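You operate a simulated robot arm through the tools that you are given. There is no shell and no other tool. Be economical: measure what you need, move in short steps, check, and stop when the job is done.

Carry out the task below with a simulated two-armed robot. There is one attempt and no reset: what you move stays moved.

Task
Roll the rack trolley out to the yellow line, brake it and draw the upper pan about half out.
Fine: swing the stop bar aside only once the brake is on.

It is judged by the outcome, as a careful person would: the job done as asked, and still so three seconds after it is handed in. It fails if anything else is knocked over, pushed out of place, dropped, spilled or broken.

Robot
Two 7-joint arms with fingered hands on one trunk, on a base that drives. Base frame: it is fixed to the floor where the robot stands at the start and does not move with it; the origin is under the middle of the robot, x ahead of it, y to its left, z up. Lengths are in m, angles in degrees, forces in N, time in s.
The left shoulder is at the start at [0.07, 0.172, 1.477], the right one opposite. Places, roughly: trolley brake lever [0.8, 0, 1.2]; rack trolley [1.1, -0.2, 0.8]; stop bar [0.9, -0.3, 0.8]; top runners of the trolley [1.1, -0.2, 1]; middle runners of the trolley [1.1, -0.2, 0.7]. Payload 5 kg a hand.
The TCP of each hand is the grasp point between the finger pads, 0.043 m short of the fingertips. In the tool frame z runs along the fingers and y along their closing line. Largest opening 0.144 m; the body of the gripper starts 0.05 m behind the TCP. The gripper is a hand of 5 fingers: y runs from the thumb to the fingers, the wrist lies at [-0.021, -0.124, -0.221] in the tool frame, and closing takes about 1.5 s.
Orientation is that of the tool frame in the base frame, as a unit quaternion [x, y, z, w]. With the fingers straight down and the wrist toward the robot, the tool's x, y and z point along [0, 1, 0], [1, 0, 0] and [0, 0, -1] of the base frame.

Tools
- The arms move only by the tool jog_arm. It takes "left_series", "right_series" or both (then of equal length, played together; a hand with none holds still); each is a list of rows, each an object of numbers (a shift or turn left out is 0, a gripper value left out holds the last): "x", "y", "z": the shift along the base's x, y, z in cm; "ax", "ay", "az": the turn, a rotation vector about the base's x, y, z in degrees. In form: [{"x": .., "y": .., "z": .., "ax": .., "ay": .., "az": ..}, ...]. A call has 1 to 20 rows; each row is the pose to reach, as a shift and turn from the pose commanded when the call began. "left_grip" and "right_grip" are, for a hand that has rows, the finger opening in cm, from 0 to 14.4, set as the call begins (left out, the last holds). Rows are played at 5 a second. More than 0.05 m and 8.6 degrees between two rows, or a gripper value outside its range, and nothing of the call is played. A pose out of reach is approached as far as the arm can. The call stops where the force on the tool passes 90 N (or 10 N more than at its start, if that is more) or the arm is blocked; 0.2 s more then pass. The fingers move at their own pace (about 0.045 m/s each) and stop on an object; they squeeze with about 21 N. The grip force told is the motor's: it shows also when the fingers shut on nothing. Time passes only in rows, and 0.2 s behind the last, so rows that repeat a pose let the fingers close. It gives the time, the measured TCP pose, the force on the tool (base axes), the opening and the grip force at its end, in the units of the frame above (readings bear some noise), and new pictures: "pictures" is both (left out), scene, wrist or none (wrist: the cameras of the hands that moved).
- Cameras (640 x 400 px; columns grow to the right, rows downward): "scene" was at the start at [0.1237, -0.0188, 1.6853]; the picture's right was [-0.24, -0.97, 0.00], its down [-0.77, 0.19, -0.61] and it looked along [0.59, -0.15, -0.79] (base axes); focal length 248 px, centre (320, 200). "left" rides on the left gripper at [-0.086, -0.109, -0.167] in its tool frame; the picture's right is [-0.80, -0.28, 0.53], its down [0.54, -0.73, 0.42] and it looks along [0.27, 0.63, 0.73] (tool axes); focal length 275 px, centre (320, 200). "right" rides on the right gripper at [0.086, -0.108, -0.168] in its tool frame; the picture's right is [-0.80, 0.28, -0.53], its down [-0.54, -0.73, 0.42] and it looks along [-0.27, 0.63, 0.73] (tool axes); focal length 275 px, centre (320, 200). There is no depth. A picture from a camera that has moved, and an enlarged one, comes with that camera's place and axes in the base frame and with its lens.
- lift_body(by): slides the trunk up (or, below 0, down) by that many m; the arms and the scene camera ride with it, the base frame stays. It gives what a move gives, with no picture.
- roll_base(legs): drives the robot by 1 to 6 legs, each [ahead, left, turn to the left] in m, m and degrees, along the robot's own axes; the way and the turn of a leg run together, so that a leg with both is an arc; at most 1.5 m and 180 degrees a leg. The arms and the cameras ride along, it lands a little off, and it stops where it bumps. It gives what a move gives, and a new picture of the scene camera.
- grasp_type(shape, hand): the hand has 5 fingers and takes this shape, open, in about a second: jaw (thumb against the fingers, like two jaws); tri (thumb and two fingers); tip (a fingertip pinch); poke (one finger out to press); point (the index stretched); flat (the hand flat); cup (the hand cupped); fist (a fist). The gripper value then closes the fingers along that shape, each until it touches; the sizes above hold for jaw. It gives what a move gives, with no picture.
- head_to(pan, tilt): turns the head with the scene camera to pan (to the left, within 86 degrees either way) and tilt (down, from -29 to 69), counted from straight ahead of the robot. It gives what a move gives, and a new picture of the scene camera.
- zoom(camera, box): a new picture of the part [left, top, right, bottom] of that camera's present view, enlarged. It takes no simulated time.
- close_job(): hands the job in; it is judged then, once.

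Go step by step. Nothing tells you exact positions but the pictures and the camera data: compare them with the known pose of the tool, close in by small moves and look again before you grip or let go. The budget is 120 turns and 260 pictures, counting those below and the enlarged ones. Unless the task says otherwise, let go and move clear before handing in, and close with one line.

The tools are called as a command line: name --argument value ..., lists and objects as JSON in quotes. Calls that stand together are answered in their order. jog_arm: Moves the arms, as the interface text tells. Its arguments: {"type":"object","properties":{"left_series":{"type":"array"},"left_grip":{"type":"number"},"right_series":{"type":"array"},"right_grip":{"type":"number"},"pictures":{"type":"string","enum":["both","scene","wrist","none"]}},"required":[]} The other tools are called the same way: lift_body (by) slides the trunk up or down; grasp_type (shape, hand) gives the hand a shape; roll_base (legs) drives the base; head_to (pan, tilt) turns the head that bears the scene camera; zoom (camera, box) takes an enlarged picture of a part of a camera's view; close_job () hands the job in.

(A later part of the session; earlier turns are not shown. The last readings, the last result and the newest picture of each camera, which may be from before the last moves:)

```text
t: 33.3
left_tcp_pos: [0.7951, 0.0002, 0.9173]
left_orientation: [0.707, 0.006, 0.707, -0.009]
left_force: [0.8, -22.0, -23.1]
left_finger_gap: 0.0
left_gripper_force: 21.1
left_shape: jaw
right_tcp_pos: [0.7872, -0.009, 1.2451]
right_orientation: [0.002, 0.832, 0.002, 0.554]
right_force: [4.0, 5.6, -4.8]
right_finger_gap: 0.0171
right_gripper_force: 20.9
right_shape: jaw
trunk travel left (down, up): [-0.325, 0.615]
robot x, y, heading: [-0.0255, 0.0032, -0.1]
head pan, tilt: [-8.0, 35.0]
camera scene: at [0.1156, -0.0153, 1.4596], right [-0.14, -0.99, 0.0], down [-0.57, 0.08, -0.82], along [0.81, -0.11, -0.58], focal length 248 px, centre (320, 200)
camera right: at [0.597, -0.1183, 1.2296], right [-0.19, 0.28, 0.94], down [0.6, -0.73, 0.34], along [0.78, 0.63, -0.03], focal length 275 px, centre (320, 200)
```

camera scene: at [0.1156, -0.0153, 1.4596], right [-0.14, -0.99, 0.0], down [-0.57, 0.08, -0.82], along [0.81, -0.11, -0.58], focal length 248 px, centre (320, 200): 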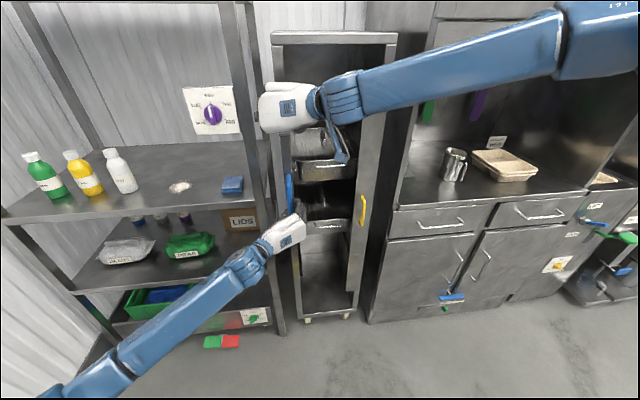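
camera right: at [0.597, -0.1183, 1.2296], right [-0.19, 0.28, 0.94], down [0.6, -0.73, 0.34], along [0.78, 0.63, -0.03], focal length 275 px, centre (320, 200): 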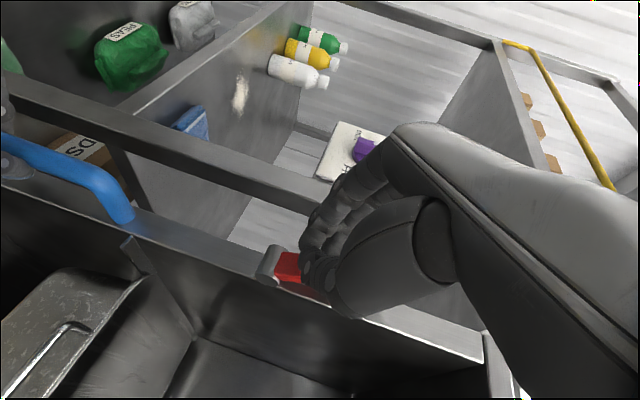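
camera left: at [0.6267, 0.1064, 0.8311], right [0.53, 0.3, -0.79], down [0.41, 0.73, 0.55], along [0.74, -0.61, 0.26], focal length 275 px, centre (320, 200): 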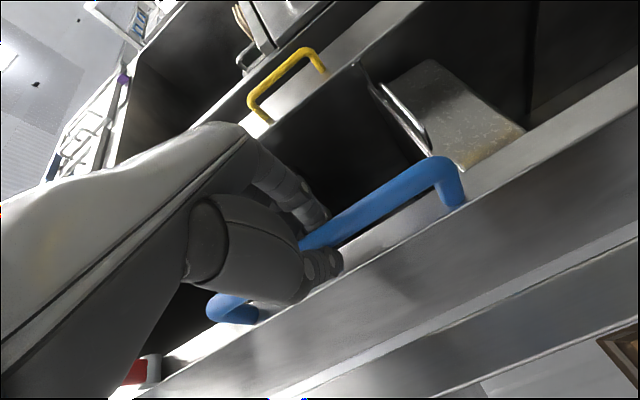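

The lever has swung up about 25°. I now pull both hands back together a little to see if the trolley rolls.

jog_arm --left_series '[{"x": -0.5}, {"x": -1}, {"x": -1.5}, {"x": -2}, {"x": -2.5}, {"x": -3}]' --right_series '[{"x": -0.5}, {"x": -1}, {"x": -1.5}, {"x": -2}, {"x": -2.5}, {"x": -3}]'

```text
t: 34.7
left_tcp_pos: [0.7633, 0.0008, 0.9177]
left_orientation: [0.706, 0.005, 0.708, -0.008]
left_force: [-1.9, -24.4, -23.5]
left_finger_gap: 0.0
left_gripper_force: 21.1
left_shape: jaw
right_tcp_pos: [0.7534, -0.0084, 1.2458]
right_orientation: [0.001, 0.832, 0.001, 0.555]
right_force: [3.7, 9.4, -1.3]
right_finger_gap: 0.0174
right_gripper_force: 21.3
right_shape: jaw
trunk travel left (down, up): [-0.325, 0.615]
robot x, y, heading: [-0.0251, -0.0, 0.1]
head pan, tilt: [-8.0, 35.0]
camera scene: at [0.114, -0.0148, 1.4597], right [-0.14, -0.99, 0.0], down [-0.57, 0.08, -0.82], along [0.81, -0.11, -0.58], focal length 248 px, centre (320, 200)
camera right: at [0.5651, -0.1188, 1.2291], right [-0.19, 0.28, 0.94], down [0.6, -0.73, 0.34], along [0.78, 0.63, -0.03], focal length 275 px, centre (320, 200)
camera left: at [0.5941, 0.1075, 0.8326], right [0.53, 0.3, -0.79], down [0.41, 0.73, 0.55], along [0.74, -0.61, 0.27], focal length 275 px, centre (320, 200)
```

scene: 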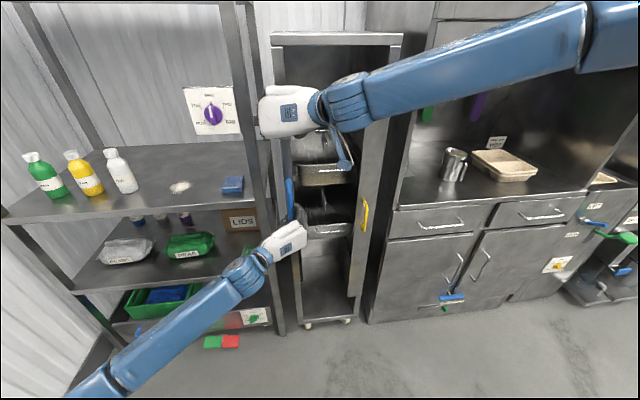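
right: 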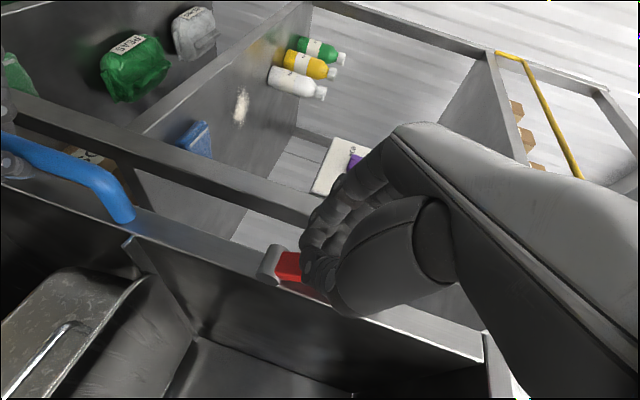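
left: 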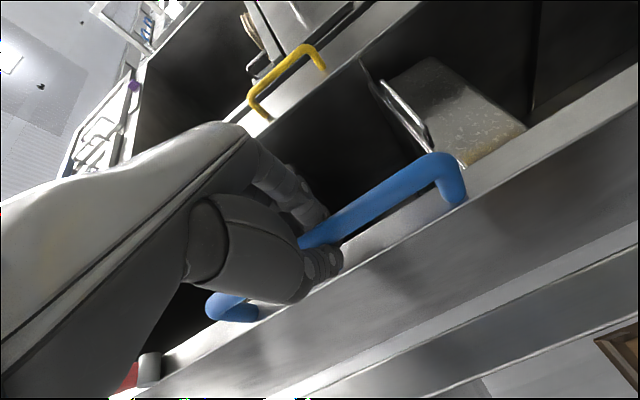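

The trolley rolled freely: lever up means released. With both hands still holding, I drive back 0.2 m.

roll_base --legs '[[-0.2, 0, 0]]'

```text
t: 36.3
left_tcp_pos: [0.5659, 0.0044, 0.9273]
left_orientation: [0.702, 0.008, 0.712, -0.009]
left_force: [15.2, -12.9, 12.2]
left_finger_gap: 0.0002
left_gripper_force: 20.7
left_shape: jaw
right_tcp_pos: [0.5527, -0.0063, 1.2481]
right_orientation: [0.0, 0.831, 0.002, 0.557]
right_force: [-6.9, 8.5, -2.6]
right_finger_gap: 0.0188
right_gripper_force: 21.1
right_shape: jaw
trunk travel left (down, up): [-0.325, 0.615]
robot x, y, heading: [-0.2233, 0.0002, -0.1]
head pan, tilt: [-8.0, 35.0]
camera scene: at [-0.0863, -0.0135, 1.4606], right [-0.14, -0.99, 0.0], down [-0.57, 0.08, -0.82], along [0.81, -0.11, -0.57], focal length 248 px, centre (320, 200)
```

scene: 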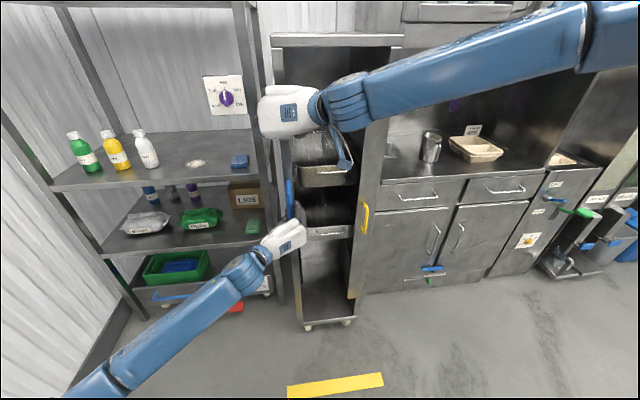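

The yellow line lies at x 0.345–0.40 and the trolley front is now near 0.64. I drive back another 0.23 m and re-measure.

roll_base --legs '[[-0.23, 0, 0]]'

head_to --pan -8 --tilt 55

```text
t: 38.0
left_tcp_pos: [0.3351, 0.0058, 0.9259]
left_orientation: [0.702, 0.009, 0.712, -0.009]
left_force: [17.6, -7.3, 4.8]
left_finger_gap: 0.0001
left_gripper_force: 21.0
left_shape: jaw
right_tcp_pos: [0.3213, -0.0062, 1.247]
right_orientation: [0.001, 0.831, 0.0, 0.556]
right_force: [-4.6, 17.1, -2.6]
right_finger_gap: 0.0187
right_gripper_force: 21.1
right_shape: jaw
trunk travel left (down, up): [-0.325, 0.615]
robot x, y, heading: [-0.4585, 0.0039, -0.2]
head pan, tilt: [-8.0, 35.0]
camera scene: at [-0.3179, -0.0112, 1.4601], right [-0.14, -0.99, 0.0], down [-0.57, 0.08, -0.82], along [0.81, -0.12, -0.57], focal length 248 px, centre (320, 200)
```

scene: 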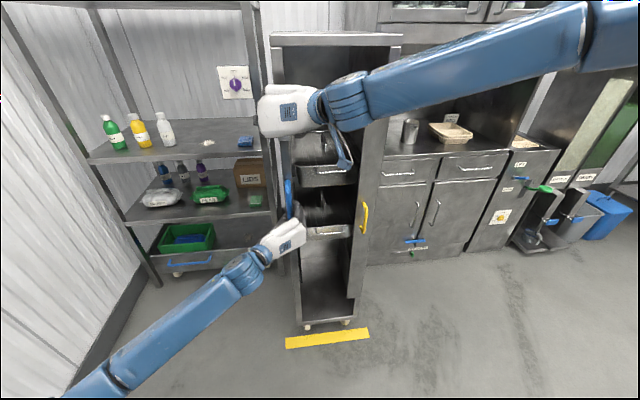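

```text
t: 38.9
left_tcp_pos: [0.3343, 0.0051, 0.9276]
left_orientation: [0.702, 0.008, 0.713, -0.009]
left_force: [7.1, -6.0, -1.5]
left_finger_gap: 0.0
left_gripper_force: 21.0
left_shape: jaw
right_tcp_pos: [0.3207, -0.0047, 1.2478]
right_orientation: [0.0, 0.83, 0.001, 0.557]
right_force: [-8.8, 12.1, -5.9]
right_finger_gap: 0.0186
right_gripper_force: 20.5
right_shape: jaw
trunk travel left (down, up): [-0.325, 0.615]
robot x, y, heading: [-0.4598, 0.0007, -0.1]
head pan, tilt: [-8.0, 55.0]
camera scene: at [-0.3354, -0.0094, 1.4318], right [-0.14, -0.99, 0.0], down [-0.81, 0.12, -0.57], along [0.57, -0.08, -0.82], focal length 248 px, centre (320, 200)
```

scene: 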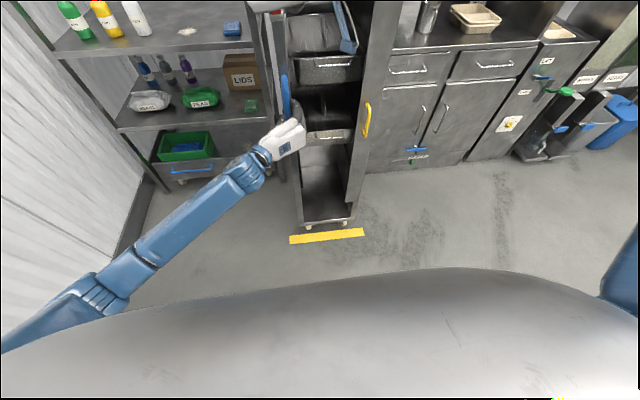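

zoom --camera "scene" --box '[270, 160, 390, 260]'

```text
4.00 times, centred on (330, 210) of scene
camera zoom: at [-0.3354, -0.0094, 1.4318], right [-0.14, -0.99, 0.0], down [-0.81, 0.12, -0.57], along [0.57, -0.08, -0.82], focal length 991 px, centre (280, 160)
```

zoom: 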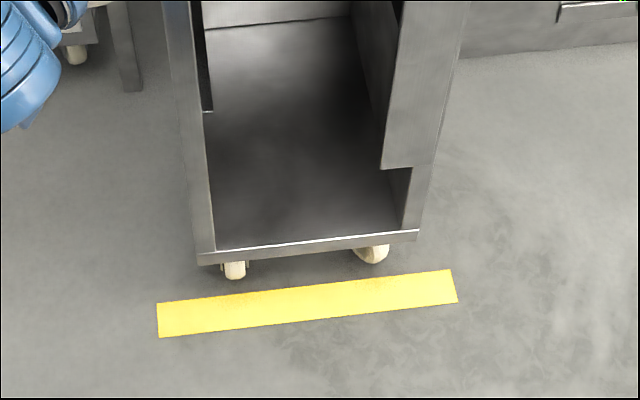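

The trolley front edge is at about x 0.42 against a line spanning 0.34–0.40; 5 cm more brings it over the line.

roll_base --legs '[[-0.05, 0, 0]]'

zoom --camera "scene" --box '[270, 160, 390, 260]'

```text
t: 39.8
left_tcp_pos: [0.2893, 0.007, 0.9278]
left_orientation: [0.701, 0.009, 0.713, -0.01]
left_force: [30.2, -13.1, 7.4]
left_finger_gap: 0.0
left_gripper_force: 21.4
left_shape: jaw
right_tcp_pos: [0.2778, -0.0053, 1.2488]
right_orientation: [0.001, 0.83, 0.001, 0.558]
right_force: [-3.0, 15.9, 7.4]
right_finger_gap: 0.0187
right_gripper_force: 20.7
right_shape: jaw
trunk travel left (down, up): [-0.325, 0.615]
robot x, y, heading: [-0.5085, -0.0012, -0.1]
head pan, tilt: [-8.0, 55.0]
camera scene: at [-0.3791, -0.0086, 1.4317], right [-0.14, -0.99, 0.0], down [-0.81, 0.11, -0.57], along [0.56, -0.08, -0.82], focal length 248 px, centre (320, 200)
```

scene: 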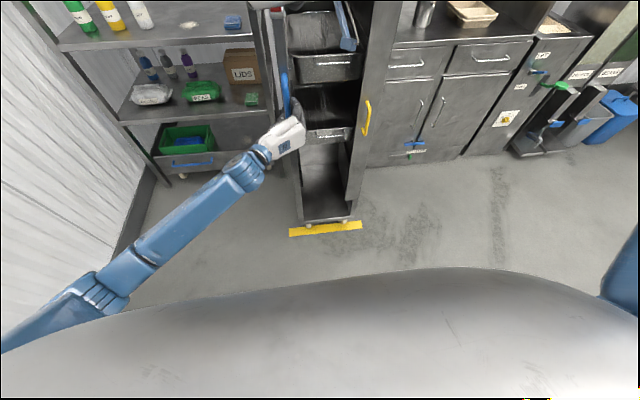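

```text
4.00 times, centred on (330, 210) of scene
camera zoom: at [-0.3791, -0.0086, 1.4317], right [-0.14, -0.99, 0.0], down [-0.81, 0.11, -0.57], along [0.56, -0.08, -0.82], focal length 991 px, centre (280, 160)
```

zoom: 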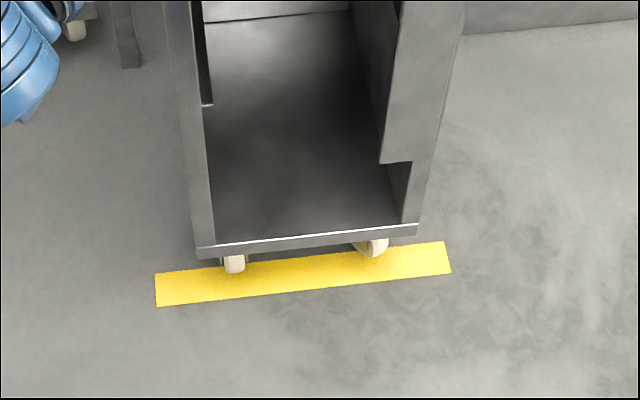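

The front is over the line (x ≈ 0.375). Now I set the brake by swinging the lever back down to and slightly past where it was found.

jog_arm --right_series '[{"z": -0.9, "x": -0.3, "ay": -4}, {"z": -1.8, "x": -0.5, "ay": -8}, {"z": -2.7, "x": -0.7, "ay": -12}, {"z": -3.6, "x": -0.7, "ay": -16}, {"z": -4.5, "x": -0.7, "ay": -20}, {"z": -5.4, "x": -0.6, "ay": -23}, {"z": -6, "x": -0.5, "ay": -26}, {"z": -6.5, "x": -0.4, "ay": -28}, {"z": -6.5, "x": -0.4, "ay": -28}]'

```text
t: 41.8
left_tcp_pos: [0.2861, 0.0064, 0.9307]
left_orientation: [0.7, 0.009, 0.714, -0.008]
left_force: [-0.7, -5.4, -1.3]
left_finger_gap: 0.0001
left_gripper_force: 21.4
left_shape: jaw
right_tcp_pos: [0.2676, -0.0054, 1.1854]
right_orientation: [0.0, 0.669, 0.001, 0.743]
right_force: [-7.0, 11.8, -3.6]
right_finger_gap: 0.0184
right_gripper_force: 21.4
right_shape: jaw
trunk travel left (down, up): [-0.325, 0.615]
robot x, y, heading: [-0.509, -0.0001, -0.4]
head pan, tilt: [-8.0, 55.0]
camera scene: at [-0.3863, -0.0094, 1.4317], right [-0.14, -0.99, 0.0], down [-0.81, 0.11, -0.57], along [0.57, -0.08, -0.82], focal length 248 px, centre (320, 200)
camera right: at [0.1098, -0.1152, 1.0823], right [-0.62, 0.28, 0.74], down [0.36, -0.73, 0.58], along [0.7, 0.63, 0.34], focal length 275 px, centre (320, 200)
```

scene: 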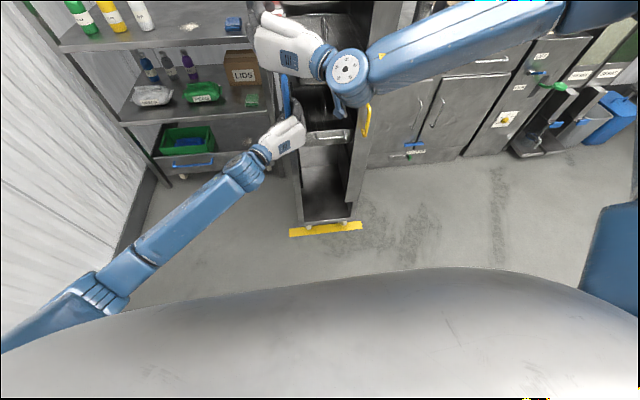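
right: 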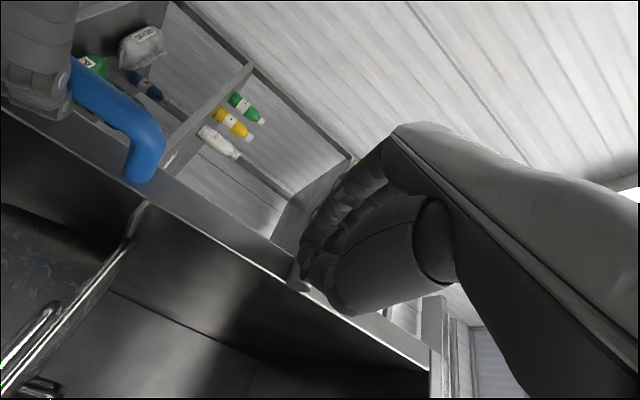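

No firm stop yet; I press further down gently to find the end of the lever's travel.

jog_arm --right_series '[{"z": -0.8, "ay": -5}, {"z": -1.6, "x": 0.2, "ay": -10}, {"z": -2.4, "x": 0.5, "ay": -15}, {"z": -3.2, "x": 0.9, "ay": -20}, {"z": -3.2, "x": 0.9, "ay": -20}]' --pictures "wrist"

```text
t: 43.0
left_tcp_pos: [0.2858, 0.0091, 0.9312]
left_orientation: [0.7, 0.01, 0.714, -0.008]
left_force: [-3.0, -17.0, 4.3]
left_finger_gap: 0.0
left_gripper_force: 20.8
left_shape: jaw
right_tcp_pos: [0.2666, -0.0353, 1.1776]
right_orientation: [-0.004, 0.531, 0.002, 0.847]
right_force: [3.3, 39.4, -19.3]
right_finger_gap: 0.0244
right_gripper_force: 20.9
right_shape: jaw
right hand out of reach, approached as far as the arm can: row 2, 3, 4, 5
trunk travel left (down, up): [-0.325, 0.615]
robot x, y, heading: [-0.5092, 0.0012, -0.2]
head pan, tilt: [-8.0, 55.0]
camera right: at [0.153, -0.1475, 1.0267], right [-0.83, 0.28, 0.48], down [0.15, -0.72, 0.68], along [0.54, 0.63, 0.56], focal length 275 px, centre (320, 200)
```

right: 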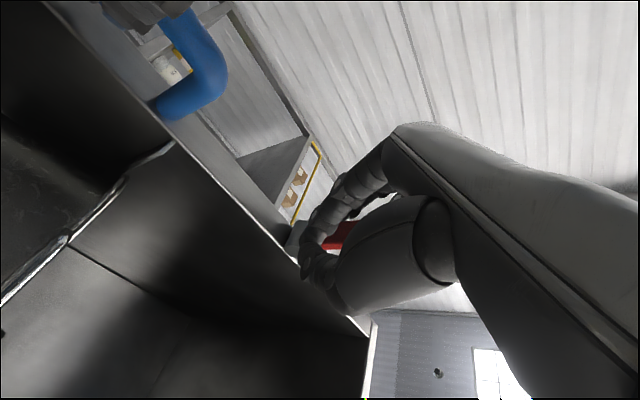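

That went out of reach sideways, so I open the right hand and back off, then inspect the lever and press it separately.

jog_arm --right_series '[{"x": 0}, {"x": 0}, {"x": 0}, {"x": 0}, {"x": 0}]' --right_grip 10 --pictures "none"

jog_arm --right_series '[{"x": -3, "z": 0, "ay": 4}, {"x": -6, "z": 0, "ay": 8}, {"x": -9, "z": 0, "ay": 16}, {"x": -10, "z": 0, "ay": 20}, {"x": -10, "z": 0, "ay": 26}]' --right_grip 10

head_to --pan 0 --tilt 30

```text
t: 44.2
left_tcp_pos: [0.2877, 0.0037, 0.9311]
left_orientation: [0.7, 0.008, 0.714, -0.011]
left_force: [1.5, 7.6, 1.2]
left_finger_gap: 0.0
left_gripper_force: 21.1
left_shape: jaw
right_tcp_pos: [0.2685, -0.0476, 1.1804]
right_orientation: [0.003, 0.529, 0.0, 0.849]
right_force: [9.0, -25.6, 7.5]
right_finger_gap: 0.0859
right_gripper_force: 0.1
right_shape: jaw
trunk travel left (down, up): [-0.325, 0.615]
robot x, y, heading: [-0.5084, 0.0025, -0.1]
head pan, tilt: [-8.0, 55.0]
```

```text
t: 45.4
left_tcp_pos: [0.2866, 0.0062, 0.9309]
left_orientation: [0.701, 0.008, 0.714, -0.009]
left_force: [3.7, -3.5, -0.2]
left_finger_gap: 0.0
left_gripper_force: 20.8
left_shape: jaw
right_tcp_pos: [0.1659, -0.0409, 1.1812]
right_orientation: [0.0, 0.707, 0.001, 0.708]
right_force: [-1.0, 0.8, 0.7]
right_finger_gap: 0.1
right_gripper_force: 0.0
right_shape: jaw
trunk travel left (down, up): [-0.325, 0.615]
robot x, y, heading: [-0.5064, 0.0033, -0.0]
head pan, tilt: [-8.0, 55.0]
camera scene: at [-0.3856, -0.0106, 1.4317], right [-0.14, -0.99, 0.0], down [-0.81, 0.12, -0.57], along [0.57, -0.08, -0.82], focal length 248 px, centre (320, 200)
camera right: at [-0.0017, -0.1491, 1.0943], right [-0.54, 0.28, 0.8], down [0.42, -0.73, 0.54], along [0.73, 0.63, 0.27], focal length 275 px, centre (320, 200)
```

scene: 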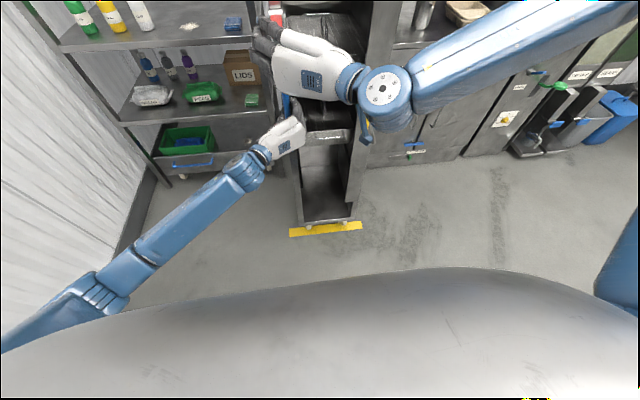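
right: 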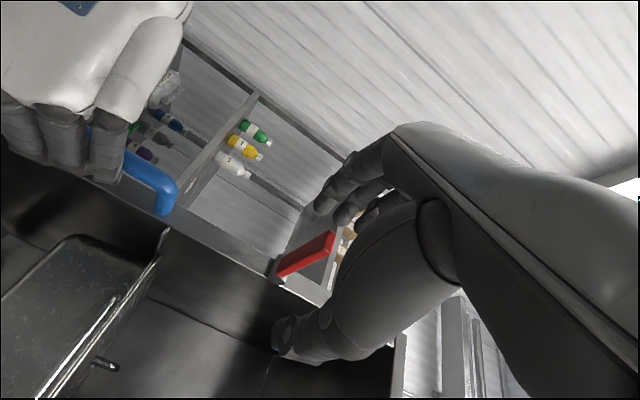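

```text
t: 46.3
left_tcp_pos: [0.2869, 0.0058, 0.93]
left_orientation: [0.7, 0.008, 0.714, -0.01]
left_force: [2.8, -2.5, -0.7]
left_finger_gap: 0.0
left_gripper_force: 21.1
left_shape: jaw
right_tcp_pos: [0.1669, -0.0395, 1.1818]
right_orientation: [0.001, 0.706, 0.002, 0.708]
right_force: [0.8, -0.5, 0.4]
right_finger_gap: 0.0998
right_gripper_force: 0.0
right_shape: jaw
trunk travel left (down, up): [-0.325, 0.615]
robot x, y, heading: [-0.5075, 0.0024, 0.1]
head pan, tilt: [0.0, 30.0]
camera scene: at [-0.3662, -0.0009, 1.4677], right [0.0, -1.0, 0.0], down [-0.5, 0.0, -0.87], along [0.87, 0.0, -0.5], focal length 248 px, centre (320, 200)
```

scene: 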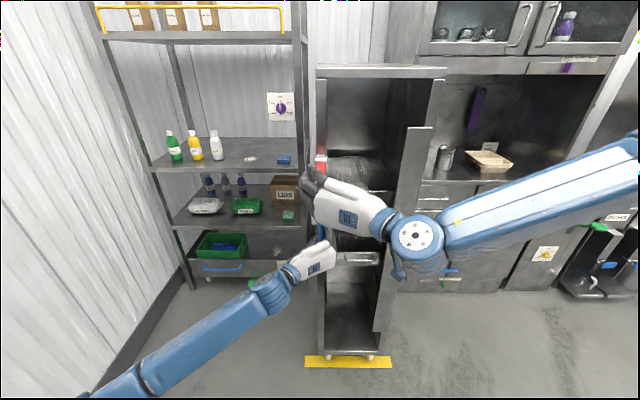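

The lever is back at the angle where it was found braked. I test the brake with a small pull by the left hand.

jog_arm --left_series '[{"x": -0.4}, {"x": -0.8}, {"x": -0.8}]' --pictures "none"

zoom --camera "right" --box '[220, 180, 380, 300]'

```text
t: 47.1
left_tcp_pos: [0.2815, 0.0067, 0.9292]
left_orientation: [0.7, 0.009, 0.714, -0.011]
left_force: [33.6, -4.5, 4.8]
left_finger_gap: 0.0
left_gripper_force: 21.0
left_shape: jaw
right_tcp_pos: [0.17, -0.0403, 1.1796]
right_orientation: [0.002, 0.708, 0.001, 0.707]
right_force: [-0.3, 0.3, 0.9]
right_finger_gap: 0.1
right_gripper_force: 0.1
right_shape: jaw
trunk travel left (down, up): [-0.325, 0.615]
robot x, y, heading: [-0.5065, 0.001, -0.2]
head pan, tilt: [0.0, 30.0]
```

```text
3.33 times, centred on (300, 240) of right
camera zoom: at [0.0017, -0.1496, 1.0931], right [-0.53, 0.28, 0.8], down [0.42, -0.73, 0.54], along [0.73, 0.63, 0.27], focal length 918 px, centre (387, 67)
```

zoom: 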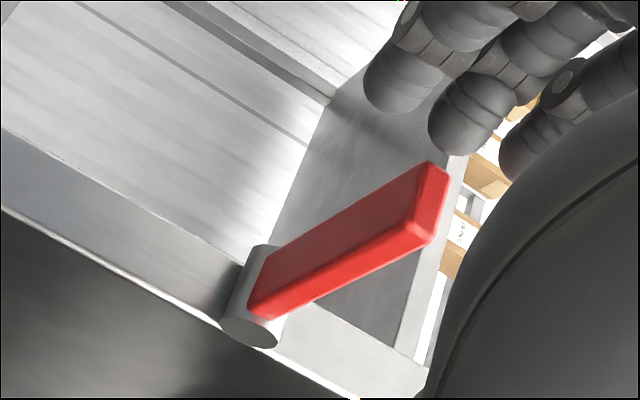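

The brake holds (34 N for half a centimetre, none when free). To be sure it is fully seated, I press the lever from above with the closed right hand.

jog_arm --left_series '[{"x": 0.4}, {"x": 0.7}, {"x": 0.7}, {"x": 0.7}, {"x": 0.7}, {"x": 0.7}, {"x": 0.7}, {"x": 0.7}, {"x": 0.7}, {"x": 0.7}]' --right_series '[{"x": -3}, {"x": -5, "z": 3}, {"x": -5, "z": 6}, {"x": -5, "y": 1, "z": 9}, {"x": -5, "y": 2, "z": 12}, {"x": -3, "y": 3, "z": 13}, {"x": 1, "y": 3, "z": 13}, {"x": 5, "y": 3, "z": 13}, {"x": 6, "y": 3, "z": 13}, {"x": 6, "y": 3, "z": 13}]' --right_grip 0

```text
t: 49.3
left_tcp_pos: [0.2856, 0.0061, 0.9305]
left_orientation: [0.7, 0.009, 0.714, -0.01]
left_force: [0.9, -4.9, -0.5]
left_finger_gap: 0.0
left_gripper_force: 21.1
left_shape: jaw
right_tcp_pos: [0.2295, -0.0093, 1.3139]
right_orientation: [0.002, 0.706, 0.001, 0.708]
right_force: [0.2, -0.1, -0.2]
right_finger_gap: 0.0
right_gripper_force: 21.2
right_shape: jaw
right hand out of reach, approached as far as the arm can: row 2
trunk travel left (down, up): [-0.325, 0.615]
robot x, y, heading: [-0.5068, -0.003, 0.1]
head pan, tilt: [0.0, 30.0]
camera scene: at [-0.3661, -0.0008, 1.4678], right [0.0, -1.0, 0.0], down [-0.5, 0.0, -0.87], along [0.87, 0.0, -0.5], focal length 248 px, centre (320, 200)
camera right: at [0.0607, -0.1189, 1.2265], right [-0.54, 0.28, 0.8], down [0.42, -0.73, 0.54], along [0.73, 0.63, 0.27], focal length 275 px, centre (320, 200)
camera left: at [0.1172, 0.1108, 0.8415], right [0.54, 0.3, -0.79], down [0.39, 0.74, 0.55], along [0.74, -0.61, 0.28], focal length 275 px, centre (320, 200)
```

scene: 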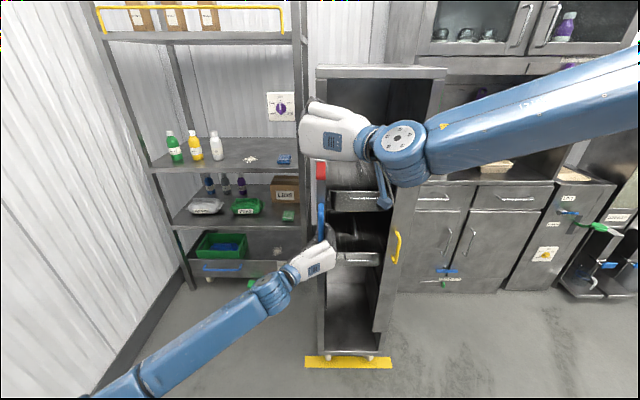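
right: 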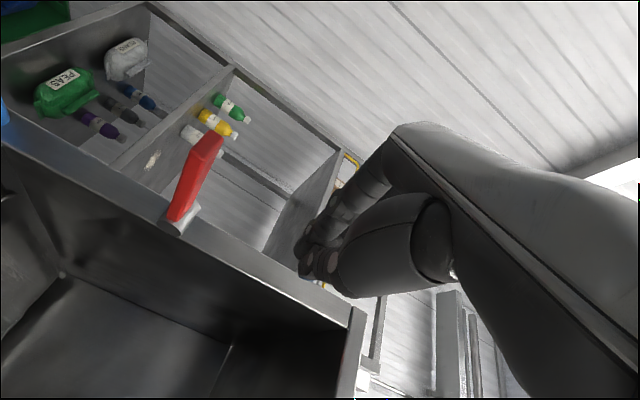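
left: 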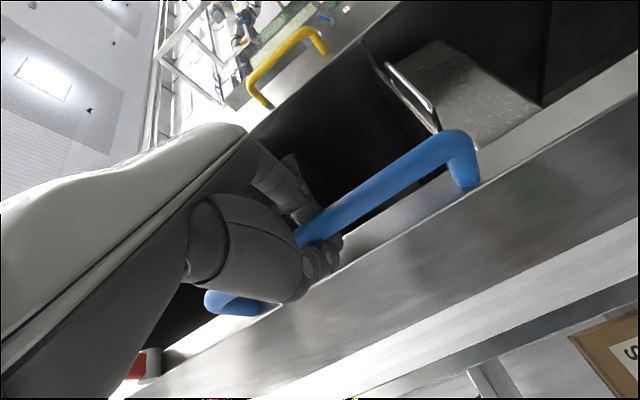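

I lower the closed hand onto the lever in steps.

jog_arm --right_series '[{"z": -1.5}, {"z": -3}, {"z": -4}, {"z": -4.5}, {"z": -5}, {"z": -5.5}, {"z": -6}]' --right_grip 0 --pictures "wrist"

```text
t: 50.9
left_tcp_pos: [0.2848, 0.007, 0.9305]
left_orientation: [0.7, 0.009, 0.714, -0.01]
left_force: [2.8, -3.7, 0.3]
left_finger_gap: 0.0
left_gripper_force: 20.9
left_shape: jaw
right_tcp_pos: [0.2285, -0.009, 1.2518]
right_orientation: [0.002, 0.707, 0.002, 0.708]
right_force: [0.6, 0.1, 0.8]
right_finger_gap: 0.0
right_gripper_force: 21.1
right_shape: jaw
trunk travel left (down, up): [-0.325, 0.615]
robot x, y, heading: [-0.508, -0.0003, -0.2]
head pan, tilt: [0.0, 30.0]
camera right: at [0.0594, -0.119, 1.1639], right [-0.54, 0.28, 0.8], down [0.42, -0.73, 0.54], along [0.73, 0.63, 0.27], focal length 275 px, centre (320, 200)
```

right: 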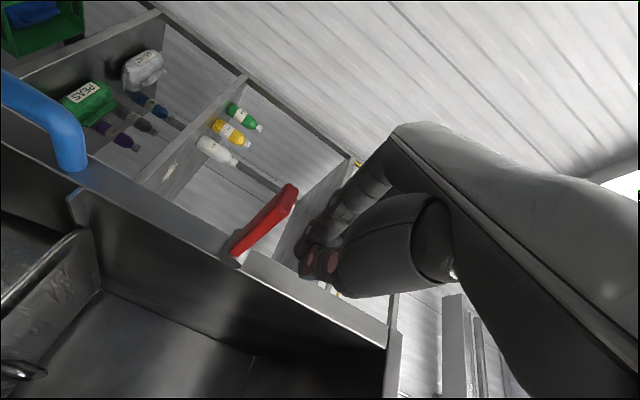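

jog_arm --right_series '[{"z": -0.4}, {"z": -0.8}, {"z": -1.2}, {"z": -1.6}, {"z": -2.0}, {"z": -2.4}, {"z": -2.8}, {"z": -3.2}]' --right_grip 0 --pictures "wrist"

```text
t: 52.7
left_tcp_pos: [0.2854, 0.0053, 0.9306]
left_orientation: [0.701, 0.009, 0.713, -0.01]
left_force: [7.4, -4.5, -2.7]
left_finger_gap: 0.0
left_gripper_force: 20.4
left_shape: jaw
right_tcp_pos: [0.2267, -0.0079, 1.2236]
right_orientation: [0.002, 0.704, 0.001, 0.71]
right_force: [0.3, 0.0, 19.2]
right_finger_gap: 0.0
right_gripper_force: 20.6
right_shape: jaw
trunk travel left (down, up): [-0.325, 0.615]
robot x, y, heading: [-0.5087, 0.0002, -0.5]
head pan, tilt: [0.0, 30.0]
camera right: at [0.0593, -0.1178, 1.1348], right [-0.54, 0.28, 0.79], down [0.42, -0.73, 0.54], along [0.73, 0.62, 0.28], focal length 275 px, centre (320, 200)
```

right: 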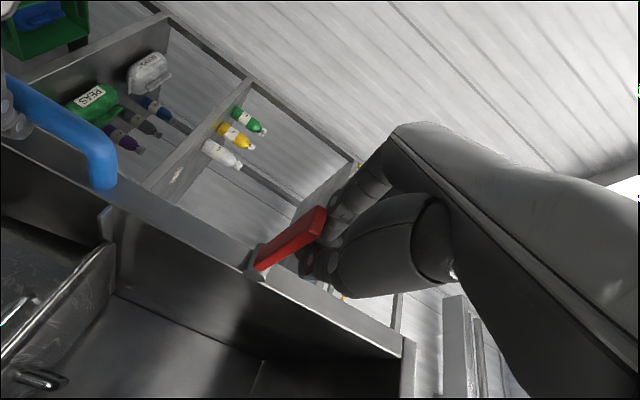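

jog_arm --right_series '[{"z": -0.3}, {"z": -0.6}, {"z": -0.6}]' --right_grip 0 --pictures "wrist"

```text
t: 53.5
left_tcp_pos: [0.285, 0.0061, 0.9316]
left_orientation: [0.7, 0.008, 0.714, -0.01]
left_force: [10.9, -5.0, -7.0]
left_finger_gap: 0.0
left_gripper_force: 20.8
left_shape: jaw
right_tcp_pos: [0.2272, -0.01, 1.2227]
right_orientation: [0.003, 0.703, 0.003, 0.711]
right_force: [8.3, -1.0, 56.6]
right_finger_gap: 0.0
right_gripper_force: 20.9
right_shape: jaw
trunk travel left (down, up): [-0.325, 0.615]
robot x, y, heading: [-0.5092, 0.0013, -0.3]
head pan, tilt: [0.0, 30.0]
camera right: at [0.0591, -0.1176, 1.1318], right [-0.55, 0.28, 0.79], down [0.41, -0.73, 0.54], along [0.73, 0.62, 0.28], focal length 275 px, centre (320, 200)
```

right: 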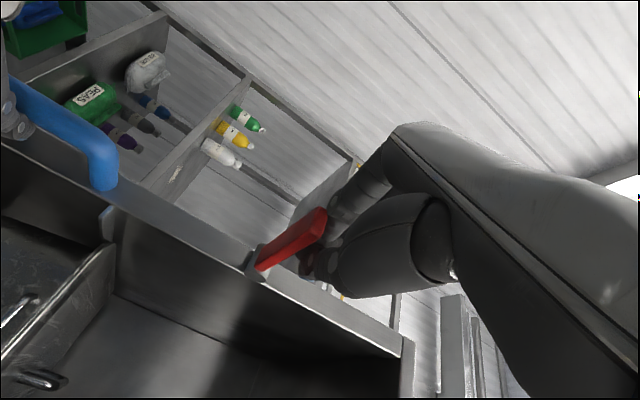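

The lever is hard against its stop (57 N), so the brake is fully on. I lift the right hand away, back off, and go in front of the yellow handle of the stop bar.

jog_arm --right_series '[{"z": 2}, {"z": 5}, {"z": 5, "x": -4}, {"z": 5, "x": -8}, {"z": 4, "x": -10, "y": -3}, {"z": 2, "x": -10, "y": -7}, {"z": -2, "x": -10, "y": -11}, {"z": -6, "x": -10, "y": -15}, {"z": -10, "x": -10, "y": -19}, {"z": -14, "x": -10, "y": -22}, {"z": -18, "x": -10, "y": -25}, {"z": -22, "x": -10, "y": -25.5}, {"z": -26, "x": -10, "y": -25.5}, {"z": -30, "x": -10, "y": -25.5}, {"z": -31, "x": -10, "y": -25.5}]' --right_grip 9

```text
refused: row 7 steps farther than a row can; nothing moved
```

jog_arm --right_series '[{"z": 2}, {"z": 5}, {"z": 5, "x": -4}, {"z": 5, "x": -8}, {"z": 4, "x": -10, "y": -3}, {"z": 2, "x": -10, "y": -6}, {"z": -1, "x": -10, "y": -9}, {"z": -4, "x": -10, "y": -12}, {"z": -7, "x": -10, "y": -15}, {"z": -10, "x": -10, "y": -18}, {"z": -13, "x": -10, "y": -21}, {"z": -16, "x": -10, "y": -24}, {"z": -20, "x": -10, "y": -25.5}, {"z": -24, "x": -10, "y": -25.5}, {"z": -28, "x": -10, "y": -25.5}, {"z": -31, "x": -10, "y": -25.5}, {"z": -31, "x": -10, "y": -25.5}]' --right_grip 9

```text
t: 57.1
left_tcp_pos: [0.2859, 0.0064, 0.9308]
left_orientation: [0.7, 0.01, 0.714, -0.008]
left_force: [2.8, -5.8, 1.0]
left_finger_gap: 0.0
left_gripper_force: 21.0
left_shape: jaw
right_tcp_pos: [0.1283, -0.2629, 0.9163]
right_orientation: [0.0, 0.706, 0.0, 0.708]
right_force: [-0.3, 1.4, 1.2]
right_finger_gap: 0.09
right_gripper_force: 0.1
right_shape: jaw
right hand out of reach, approached as far as the arm can: row 7, 16, 17
trunk travel left (down, up): [-0.325, 0.615]
robot x, y, heading: [-0.505, 0.0058, 0.0]
head pan, tilt: [0.0, 30.0]
camera scene: at [-0.3661, 0.0019, 1.4678], right [0.0, -1.0, 0.0], down [-0.5, 0.0, -0.87], along [0.87, 0.0, -0.5], focal length 248 px, centre (320, 200)
camera right: at [-0.0398, -0.3725, 0.8293], right [-0.54, 0.28, 0.79], down [0.42, -0.73, 0.54], along [0.73, 0.63, 0.27], focal length 275 px, centre (320, 200)
```

scene: 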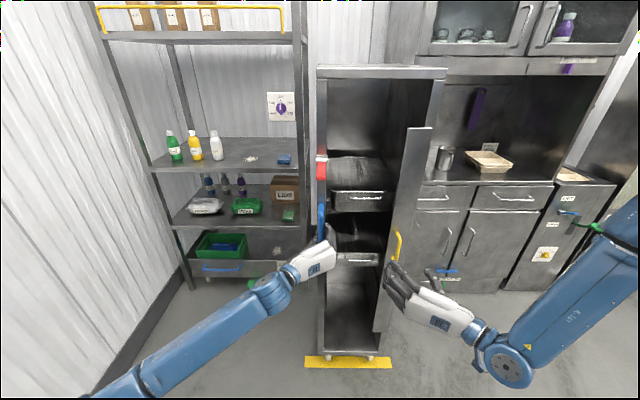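
right: 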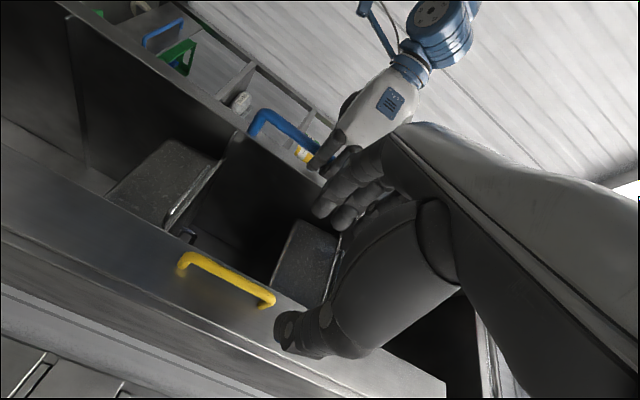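

The yellow handle measures about [0.285, -0.26, 0.835–0.945]. I advance onto it and close.

jog_arm --right_series '[{"x": 4, "z": -2}, {"x": 8, "z": -2.4}, {"x": 11, "z": -2.4}, {"x": 13, "z": -2.4}, {"x": 14.5, "z": -2.4}, {"x": 14.5, "z": -2.4}]' --right_grip 8 --pictures "wrist"

jog_arm --right_series '[{"x": 0}, {"x": 0}, {"x": 0}, {"x": 0}, {"x": 0}, {"x": 0}, {"x": 0}, {"x": 0}]' --right_grip 0

```text
t: 58.5
left_tcp_pos: [0.2856, 0.0065, 0.9291]
left_orientation: [0.7, 0.009, 0.714, -0.01]
left_force: [7.1, -4.1, -1.3]
left_finger_gap: 0.0002
left_gripper_force: 20.8
left_shape: jaw
right_tcp_pos: [0.262, -0.2705, 0.9263]
right_orientation: [0.001, 0.707, 0.001, 0.707]
right_force: [-0.8, -0.4, 0.6]
right_finger_gap: 0.0802
right_gripper_force: 0.1
right_shape: jaw
right hand out of reach, approached as far as the arm can: row 1, 2, 3, 4, 5, 6
trunk travel left (down, up): [-0.325, 0.615]
robot x, y, heading: [-0.5101, 0.0009, -0.4]
head pan, tilt: [0.0, 30.0]
camera right: at [0.0943, -0.3797, 0.8389], right [-0.53, 0.28, 0.8], down [0.42, -0.73, 0.54], along [0.73, 0.63, 0.27], focal length 275 px, centre (320, 200)
```

right: 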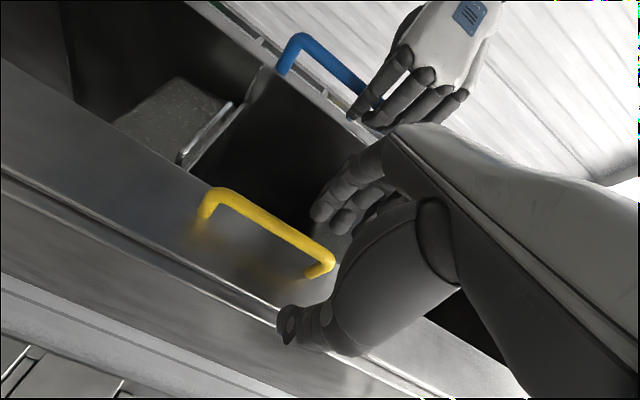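

```text
t: 60.3
left_tcp_pos: [0.2869, 0.0063, 0.9307]
left_orientation: [0.7, 0.008, 0.714, -0.01]
left_force: [2.8, -2.2, 0.1]
left_finger_gap: 0.0
left_gripper_force: 21.5
left_shape: jaw
right_tcp_pos: [0.2632, -0.2709, 0.9268]
right_orientation: [0.001, 0.706, 0.001, 0.708]
right_force: [8.3, -5.4, 1.4]
right_finger_gap: 0.0001
right_gripper_force: 21.1
right_shape: jaw
trunk travel left (down, up): [-0.325, 0.615]
robot x, y, heading: [-0.5133, 0.0012, -0.1]
head pan, tilt: [0.0, 30.0]
camera scene: at [-0.3654, -0.0012, 1.4677], right [0.0, -1.0, 0.0], down [-0.5, 0.0, -0.87], along [0.87, 0.0, -0.5], focal length 248 px, centre (320, 200)
camera right: at [0.0948, -0.3801, 0.8388], right [-0.53, 0.28, 0.8], down [0.42, -0.73, 0.54], along [0.73, 0.63, 0.27], focal length 275 px, centre (320, 200)
```

scene: 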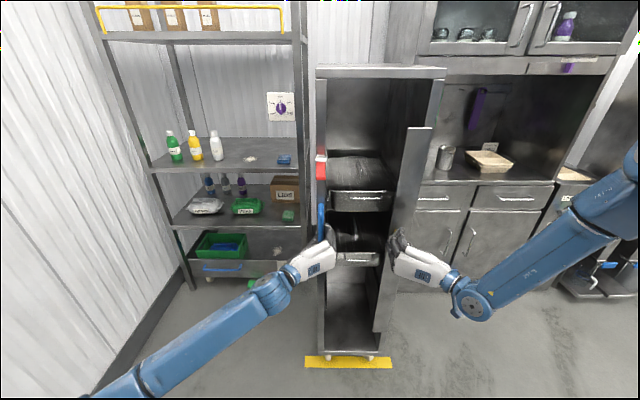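
right: 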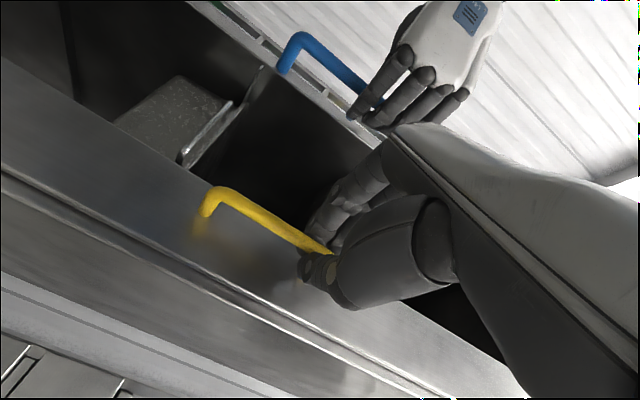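

The handle is held. I try swinging the bar out and to the right, as if hinged on its right edge, with a small first arc.

jog_arm --right_series '[{"x": -0.6, "y": -0.5}, {"x": -1.2, "y": -1.1, "az": 3}, {"x": -1.8, "y": -1.6, "az": 5}, {"x": -2.3, "y": -2.2, "az": 7}, {"x": -2.3, "y": -2.2, "az": 7}]'

```text
t: 61.5
left_tcp_pos: [0.289, 0.0061, 0.9283]
left_orientation: [0.702, 0.008, 0.713, -0.01]
left_force: [1.3, -1.9, 1.9]
left_finger_gap: 0.0002
left_gripper_force: 20.6
left_shape: jaw
right_tcp_pos: [0.2452, -0.2956, 0.9253]
right_orientation: [-0.041, 0.704, 0.044, 0.708]
right_force: [53.1, -9.5, 6.6]
right_finger_gap: 0.0
right_gripper_force: 20.8
right_shape: jaw
trunk travel left (down, up): [-0.325, 0.615]
robot x, y, heading: [-0.5091, 0.0027, -0.1]
head pan, tilt: [0.0, 30.0]
camera scene: at [-0.3608, -0.0013, 1.4674], right [0.0, -1.0, 0.0], down [-0.5, 0.0, -0.86], along [0.86, 0.0, -0.5], focal length 248 px, centre (320, 200)
camera right: at [0.0915, -0.4245, 0.838], right [-0.57, 0.21, 0.8], down [0.5, -0.67, 0.54], along [0.65, 0.71, 0.27], focal length 275 px, centre (320, 200)
```

scene: 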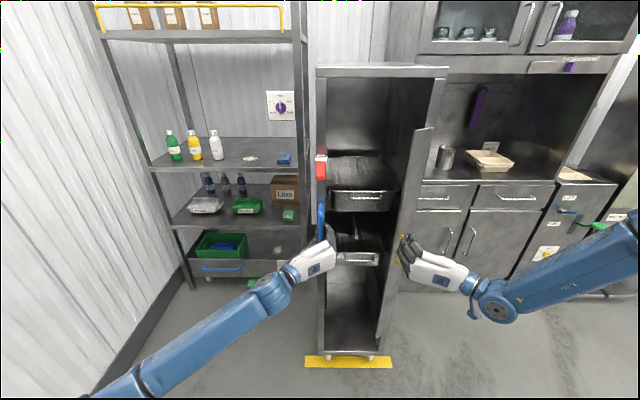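
right: 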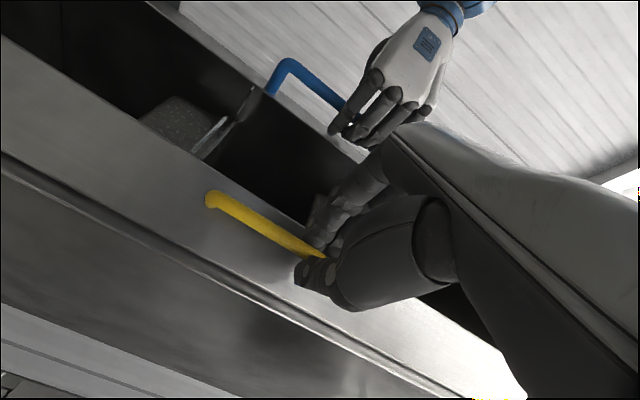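

The bar turns; the x tension shows the arc runs more to the right. I continue mainly in -y.

jog_arm --right_series '[{"x": 0.3, "y": -0.8, "az": 2}, {"x": 0.3, "y": -1.6, "az": 5}, {"x": 0.2, "y": -2.4, "az": 8}, {"x": 0.1, "y": -3.2, "az": 11}, {"x": 0, "y": -4, "az": 14}, {"x": 0, "y": -4, "az": 14}]'

```text
t: 62.9
left_tcp_pos: [0.2871, 0.0084, 0.927]
left_orientation: [0.701, 0.01, 0.713, -0.009]
left_force: [1.6, -10.6, -0.5]
left_finger_gap: 0.0
left_gripper_force: 21.0
left_shape: jaw
right_tcp_pos: [0.2435, -0.3328, 0.924]
right_orientation: [-0.127, 0.694, 0.13, 0.696]
right_force: [52.7, 14.3, 14.1]
right_finger_gap: 0.0
right_gripper_force: 20.9
right_shape: jaw
trunk travel left (down, up): [-0.325, 0.615]
robot x, y, heading: [-0.5075, 0.0014, -0.1]
head pan, tilt: [0.0, 30.0]
camera scene: at [-0.3616, 0.0009, 1.4674], right [0.0, -1.0, 0.0], down [-0.5, 0.0, -0.86], along [0.86, 0.0, -0.5], focal length 248 px, centre (320, 200)
camera right: at [0.1256, -0.4953, 0.8371], right [-0.6, 0.07, 0.8], down [0.66, -0.53, 0.54], along [0.46, 0.85, 0.27], focal length 275 px, centre (320, 200)
```

scene: 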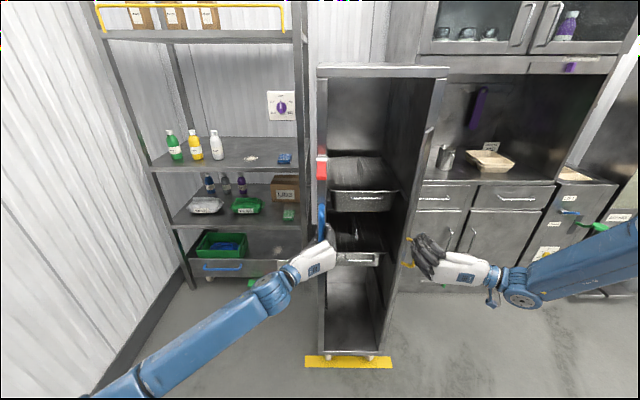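
right: 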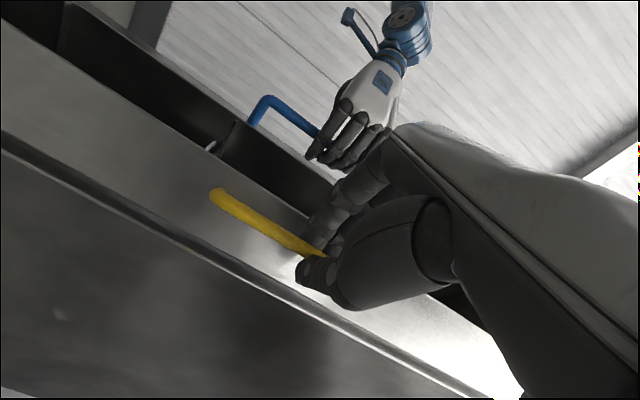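

The bar is nearly edge-on. I continue the arc past 90°.

jog_arm --right_series '[{"x": 0.8, "y": -1, "az": 4}, {"x": 1.2, "y": -2, "az": 8}, {"x": 1.6, "y": -3, "az": 12}, {"x": 2.1, "y": -4, "az": 16}, {"x": 2.7, "y": -5, "az": 20}, {"x": 3.3, "y": -6, "az": 24}, {"x": 3.3, "y": -6, "az": 24}]'

```text
t: 64.5
left_tcp_pos: [0.285, 0.0052, 0.9297]
left_orientation: [0.701, 0.009, 0.713, -0.009]
left_force: [0.3, -2.4, -0.2]
left_finger_gap: 0.0001
left_gripper_force: 21.2
left_shape: jaw
right_tcp_pos: [0.253, -0.3991, 0.9964]
right_orientation: [-0.269, 0.654, 0.272, 0.653]
right_force: [0.1, -1.2, -2.6]
right_finger_gap: 0.0
right_gripper_force: 20.8
right_shape: jaw
right hand out of reach, approached as far as the arm can: row 1, 2, 3, 4, 5, 6, 7
trunk travel left (down, up): [-0.325, 0.615]
robot x, y, heading: [-0.5072, 0.0024, 0.1]
head pan, tilt: [0.0, 30.0]
camera scene: at [-0.3652, 0.0, 1.4677], right [0.0, -1.0, 0.0], down [-0.5, 0.0, -0.87], along [0.87, 0.0, -0.5], focal length 248 px, centre (320, 200)
camera right: at [0.2094, -0.5939, 0.9094], right [-0.58, -0.18, 0.8], down [0.81, -0.22, 0.54], along [0.08, 0.96, 0.27], focal length 275 px, centre (320, 200)
```

scene: 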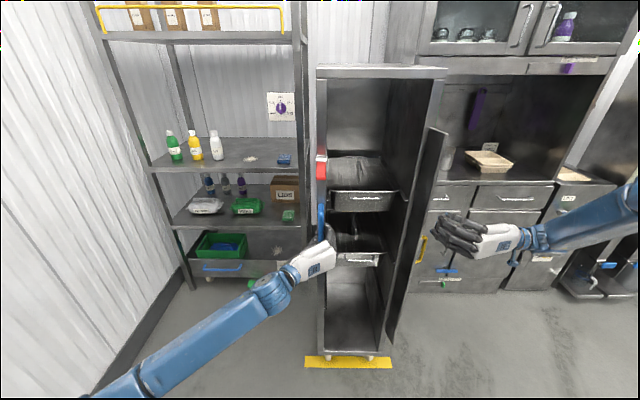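
right: 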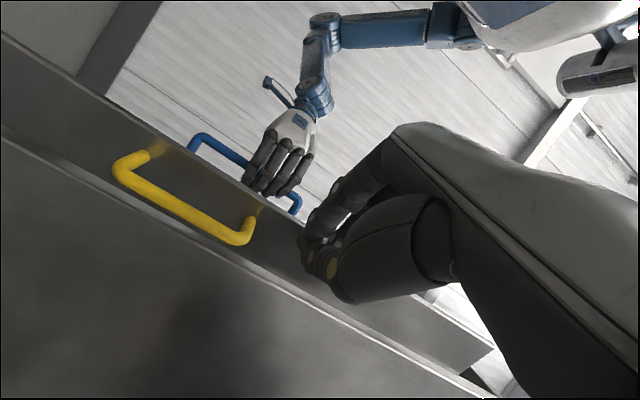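

The hand slid up off the handle after swinging the bar wide. I zoom in to see how far the bar stands open.

zoom --camera "scene" --box '[310, 110, 470, 220]'

zoom --camera "scene" --box '[310, 240, 470, 370]'

```text
3.64 times, centred on (390, 165) of scene
camera zoom: at [-0.3652, 0.0, 1.4677], right [0.0, -1.0, 0.0], down [-0.5, 0.0, -0.87], along [0.87, 0.0, -0.5], focal length 901 px, centre (66, 327)
```

zoom: 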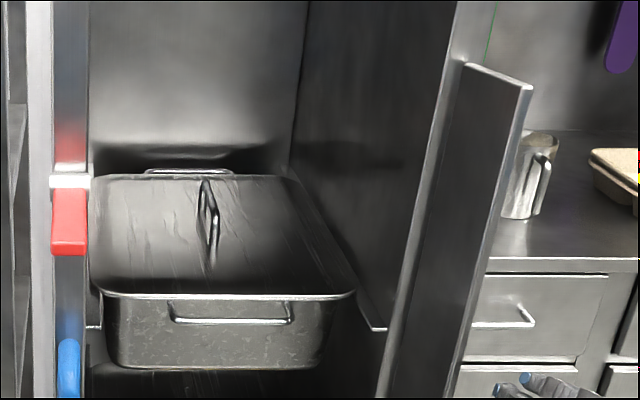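

```text
3.08 times, centred on (390, 305) of scene
camera zoom: at [-0.3652, 0.0, 1.4677], right [0.0, -1.0, 0.0], down [-0.5, 0.0, -0.87], along [0.87, 0.0, -0.5], focal length 762 px, centre (105, -123)
```

zoom: 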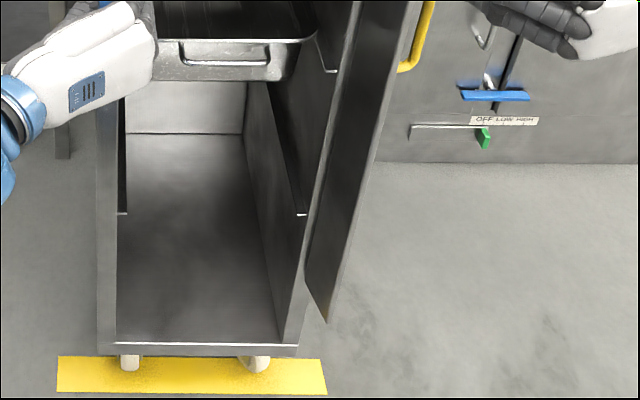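

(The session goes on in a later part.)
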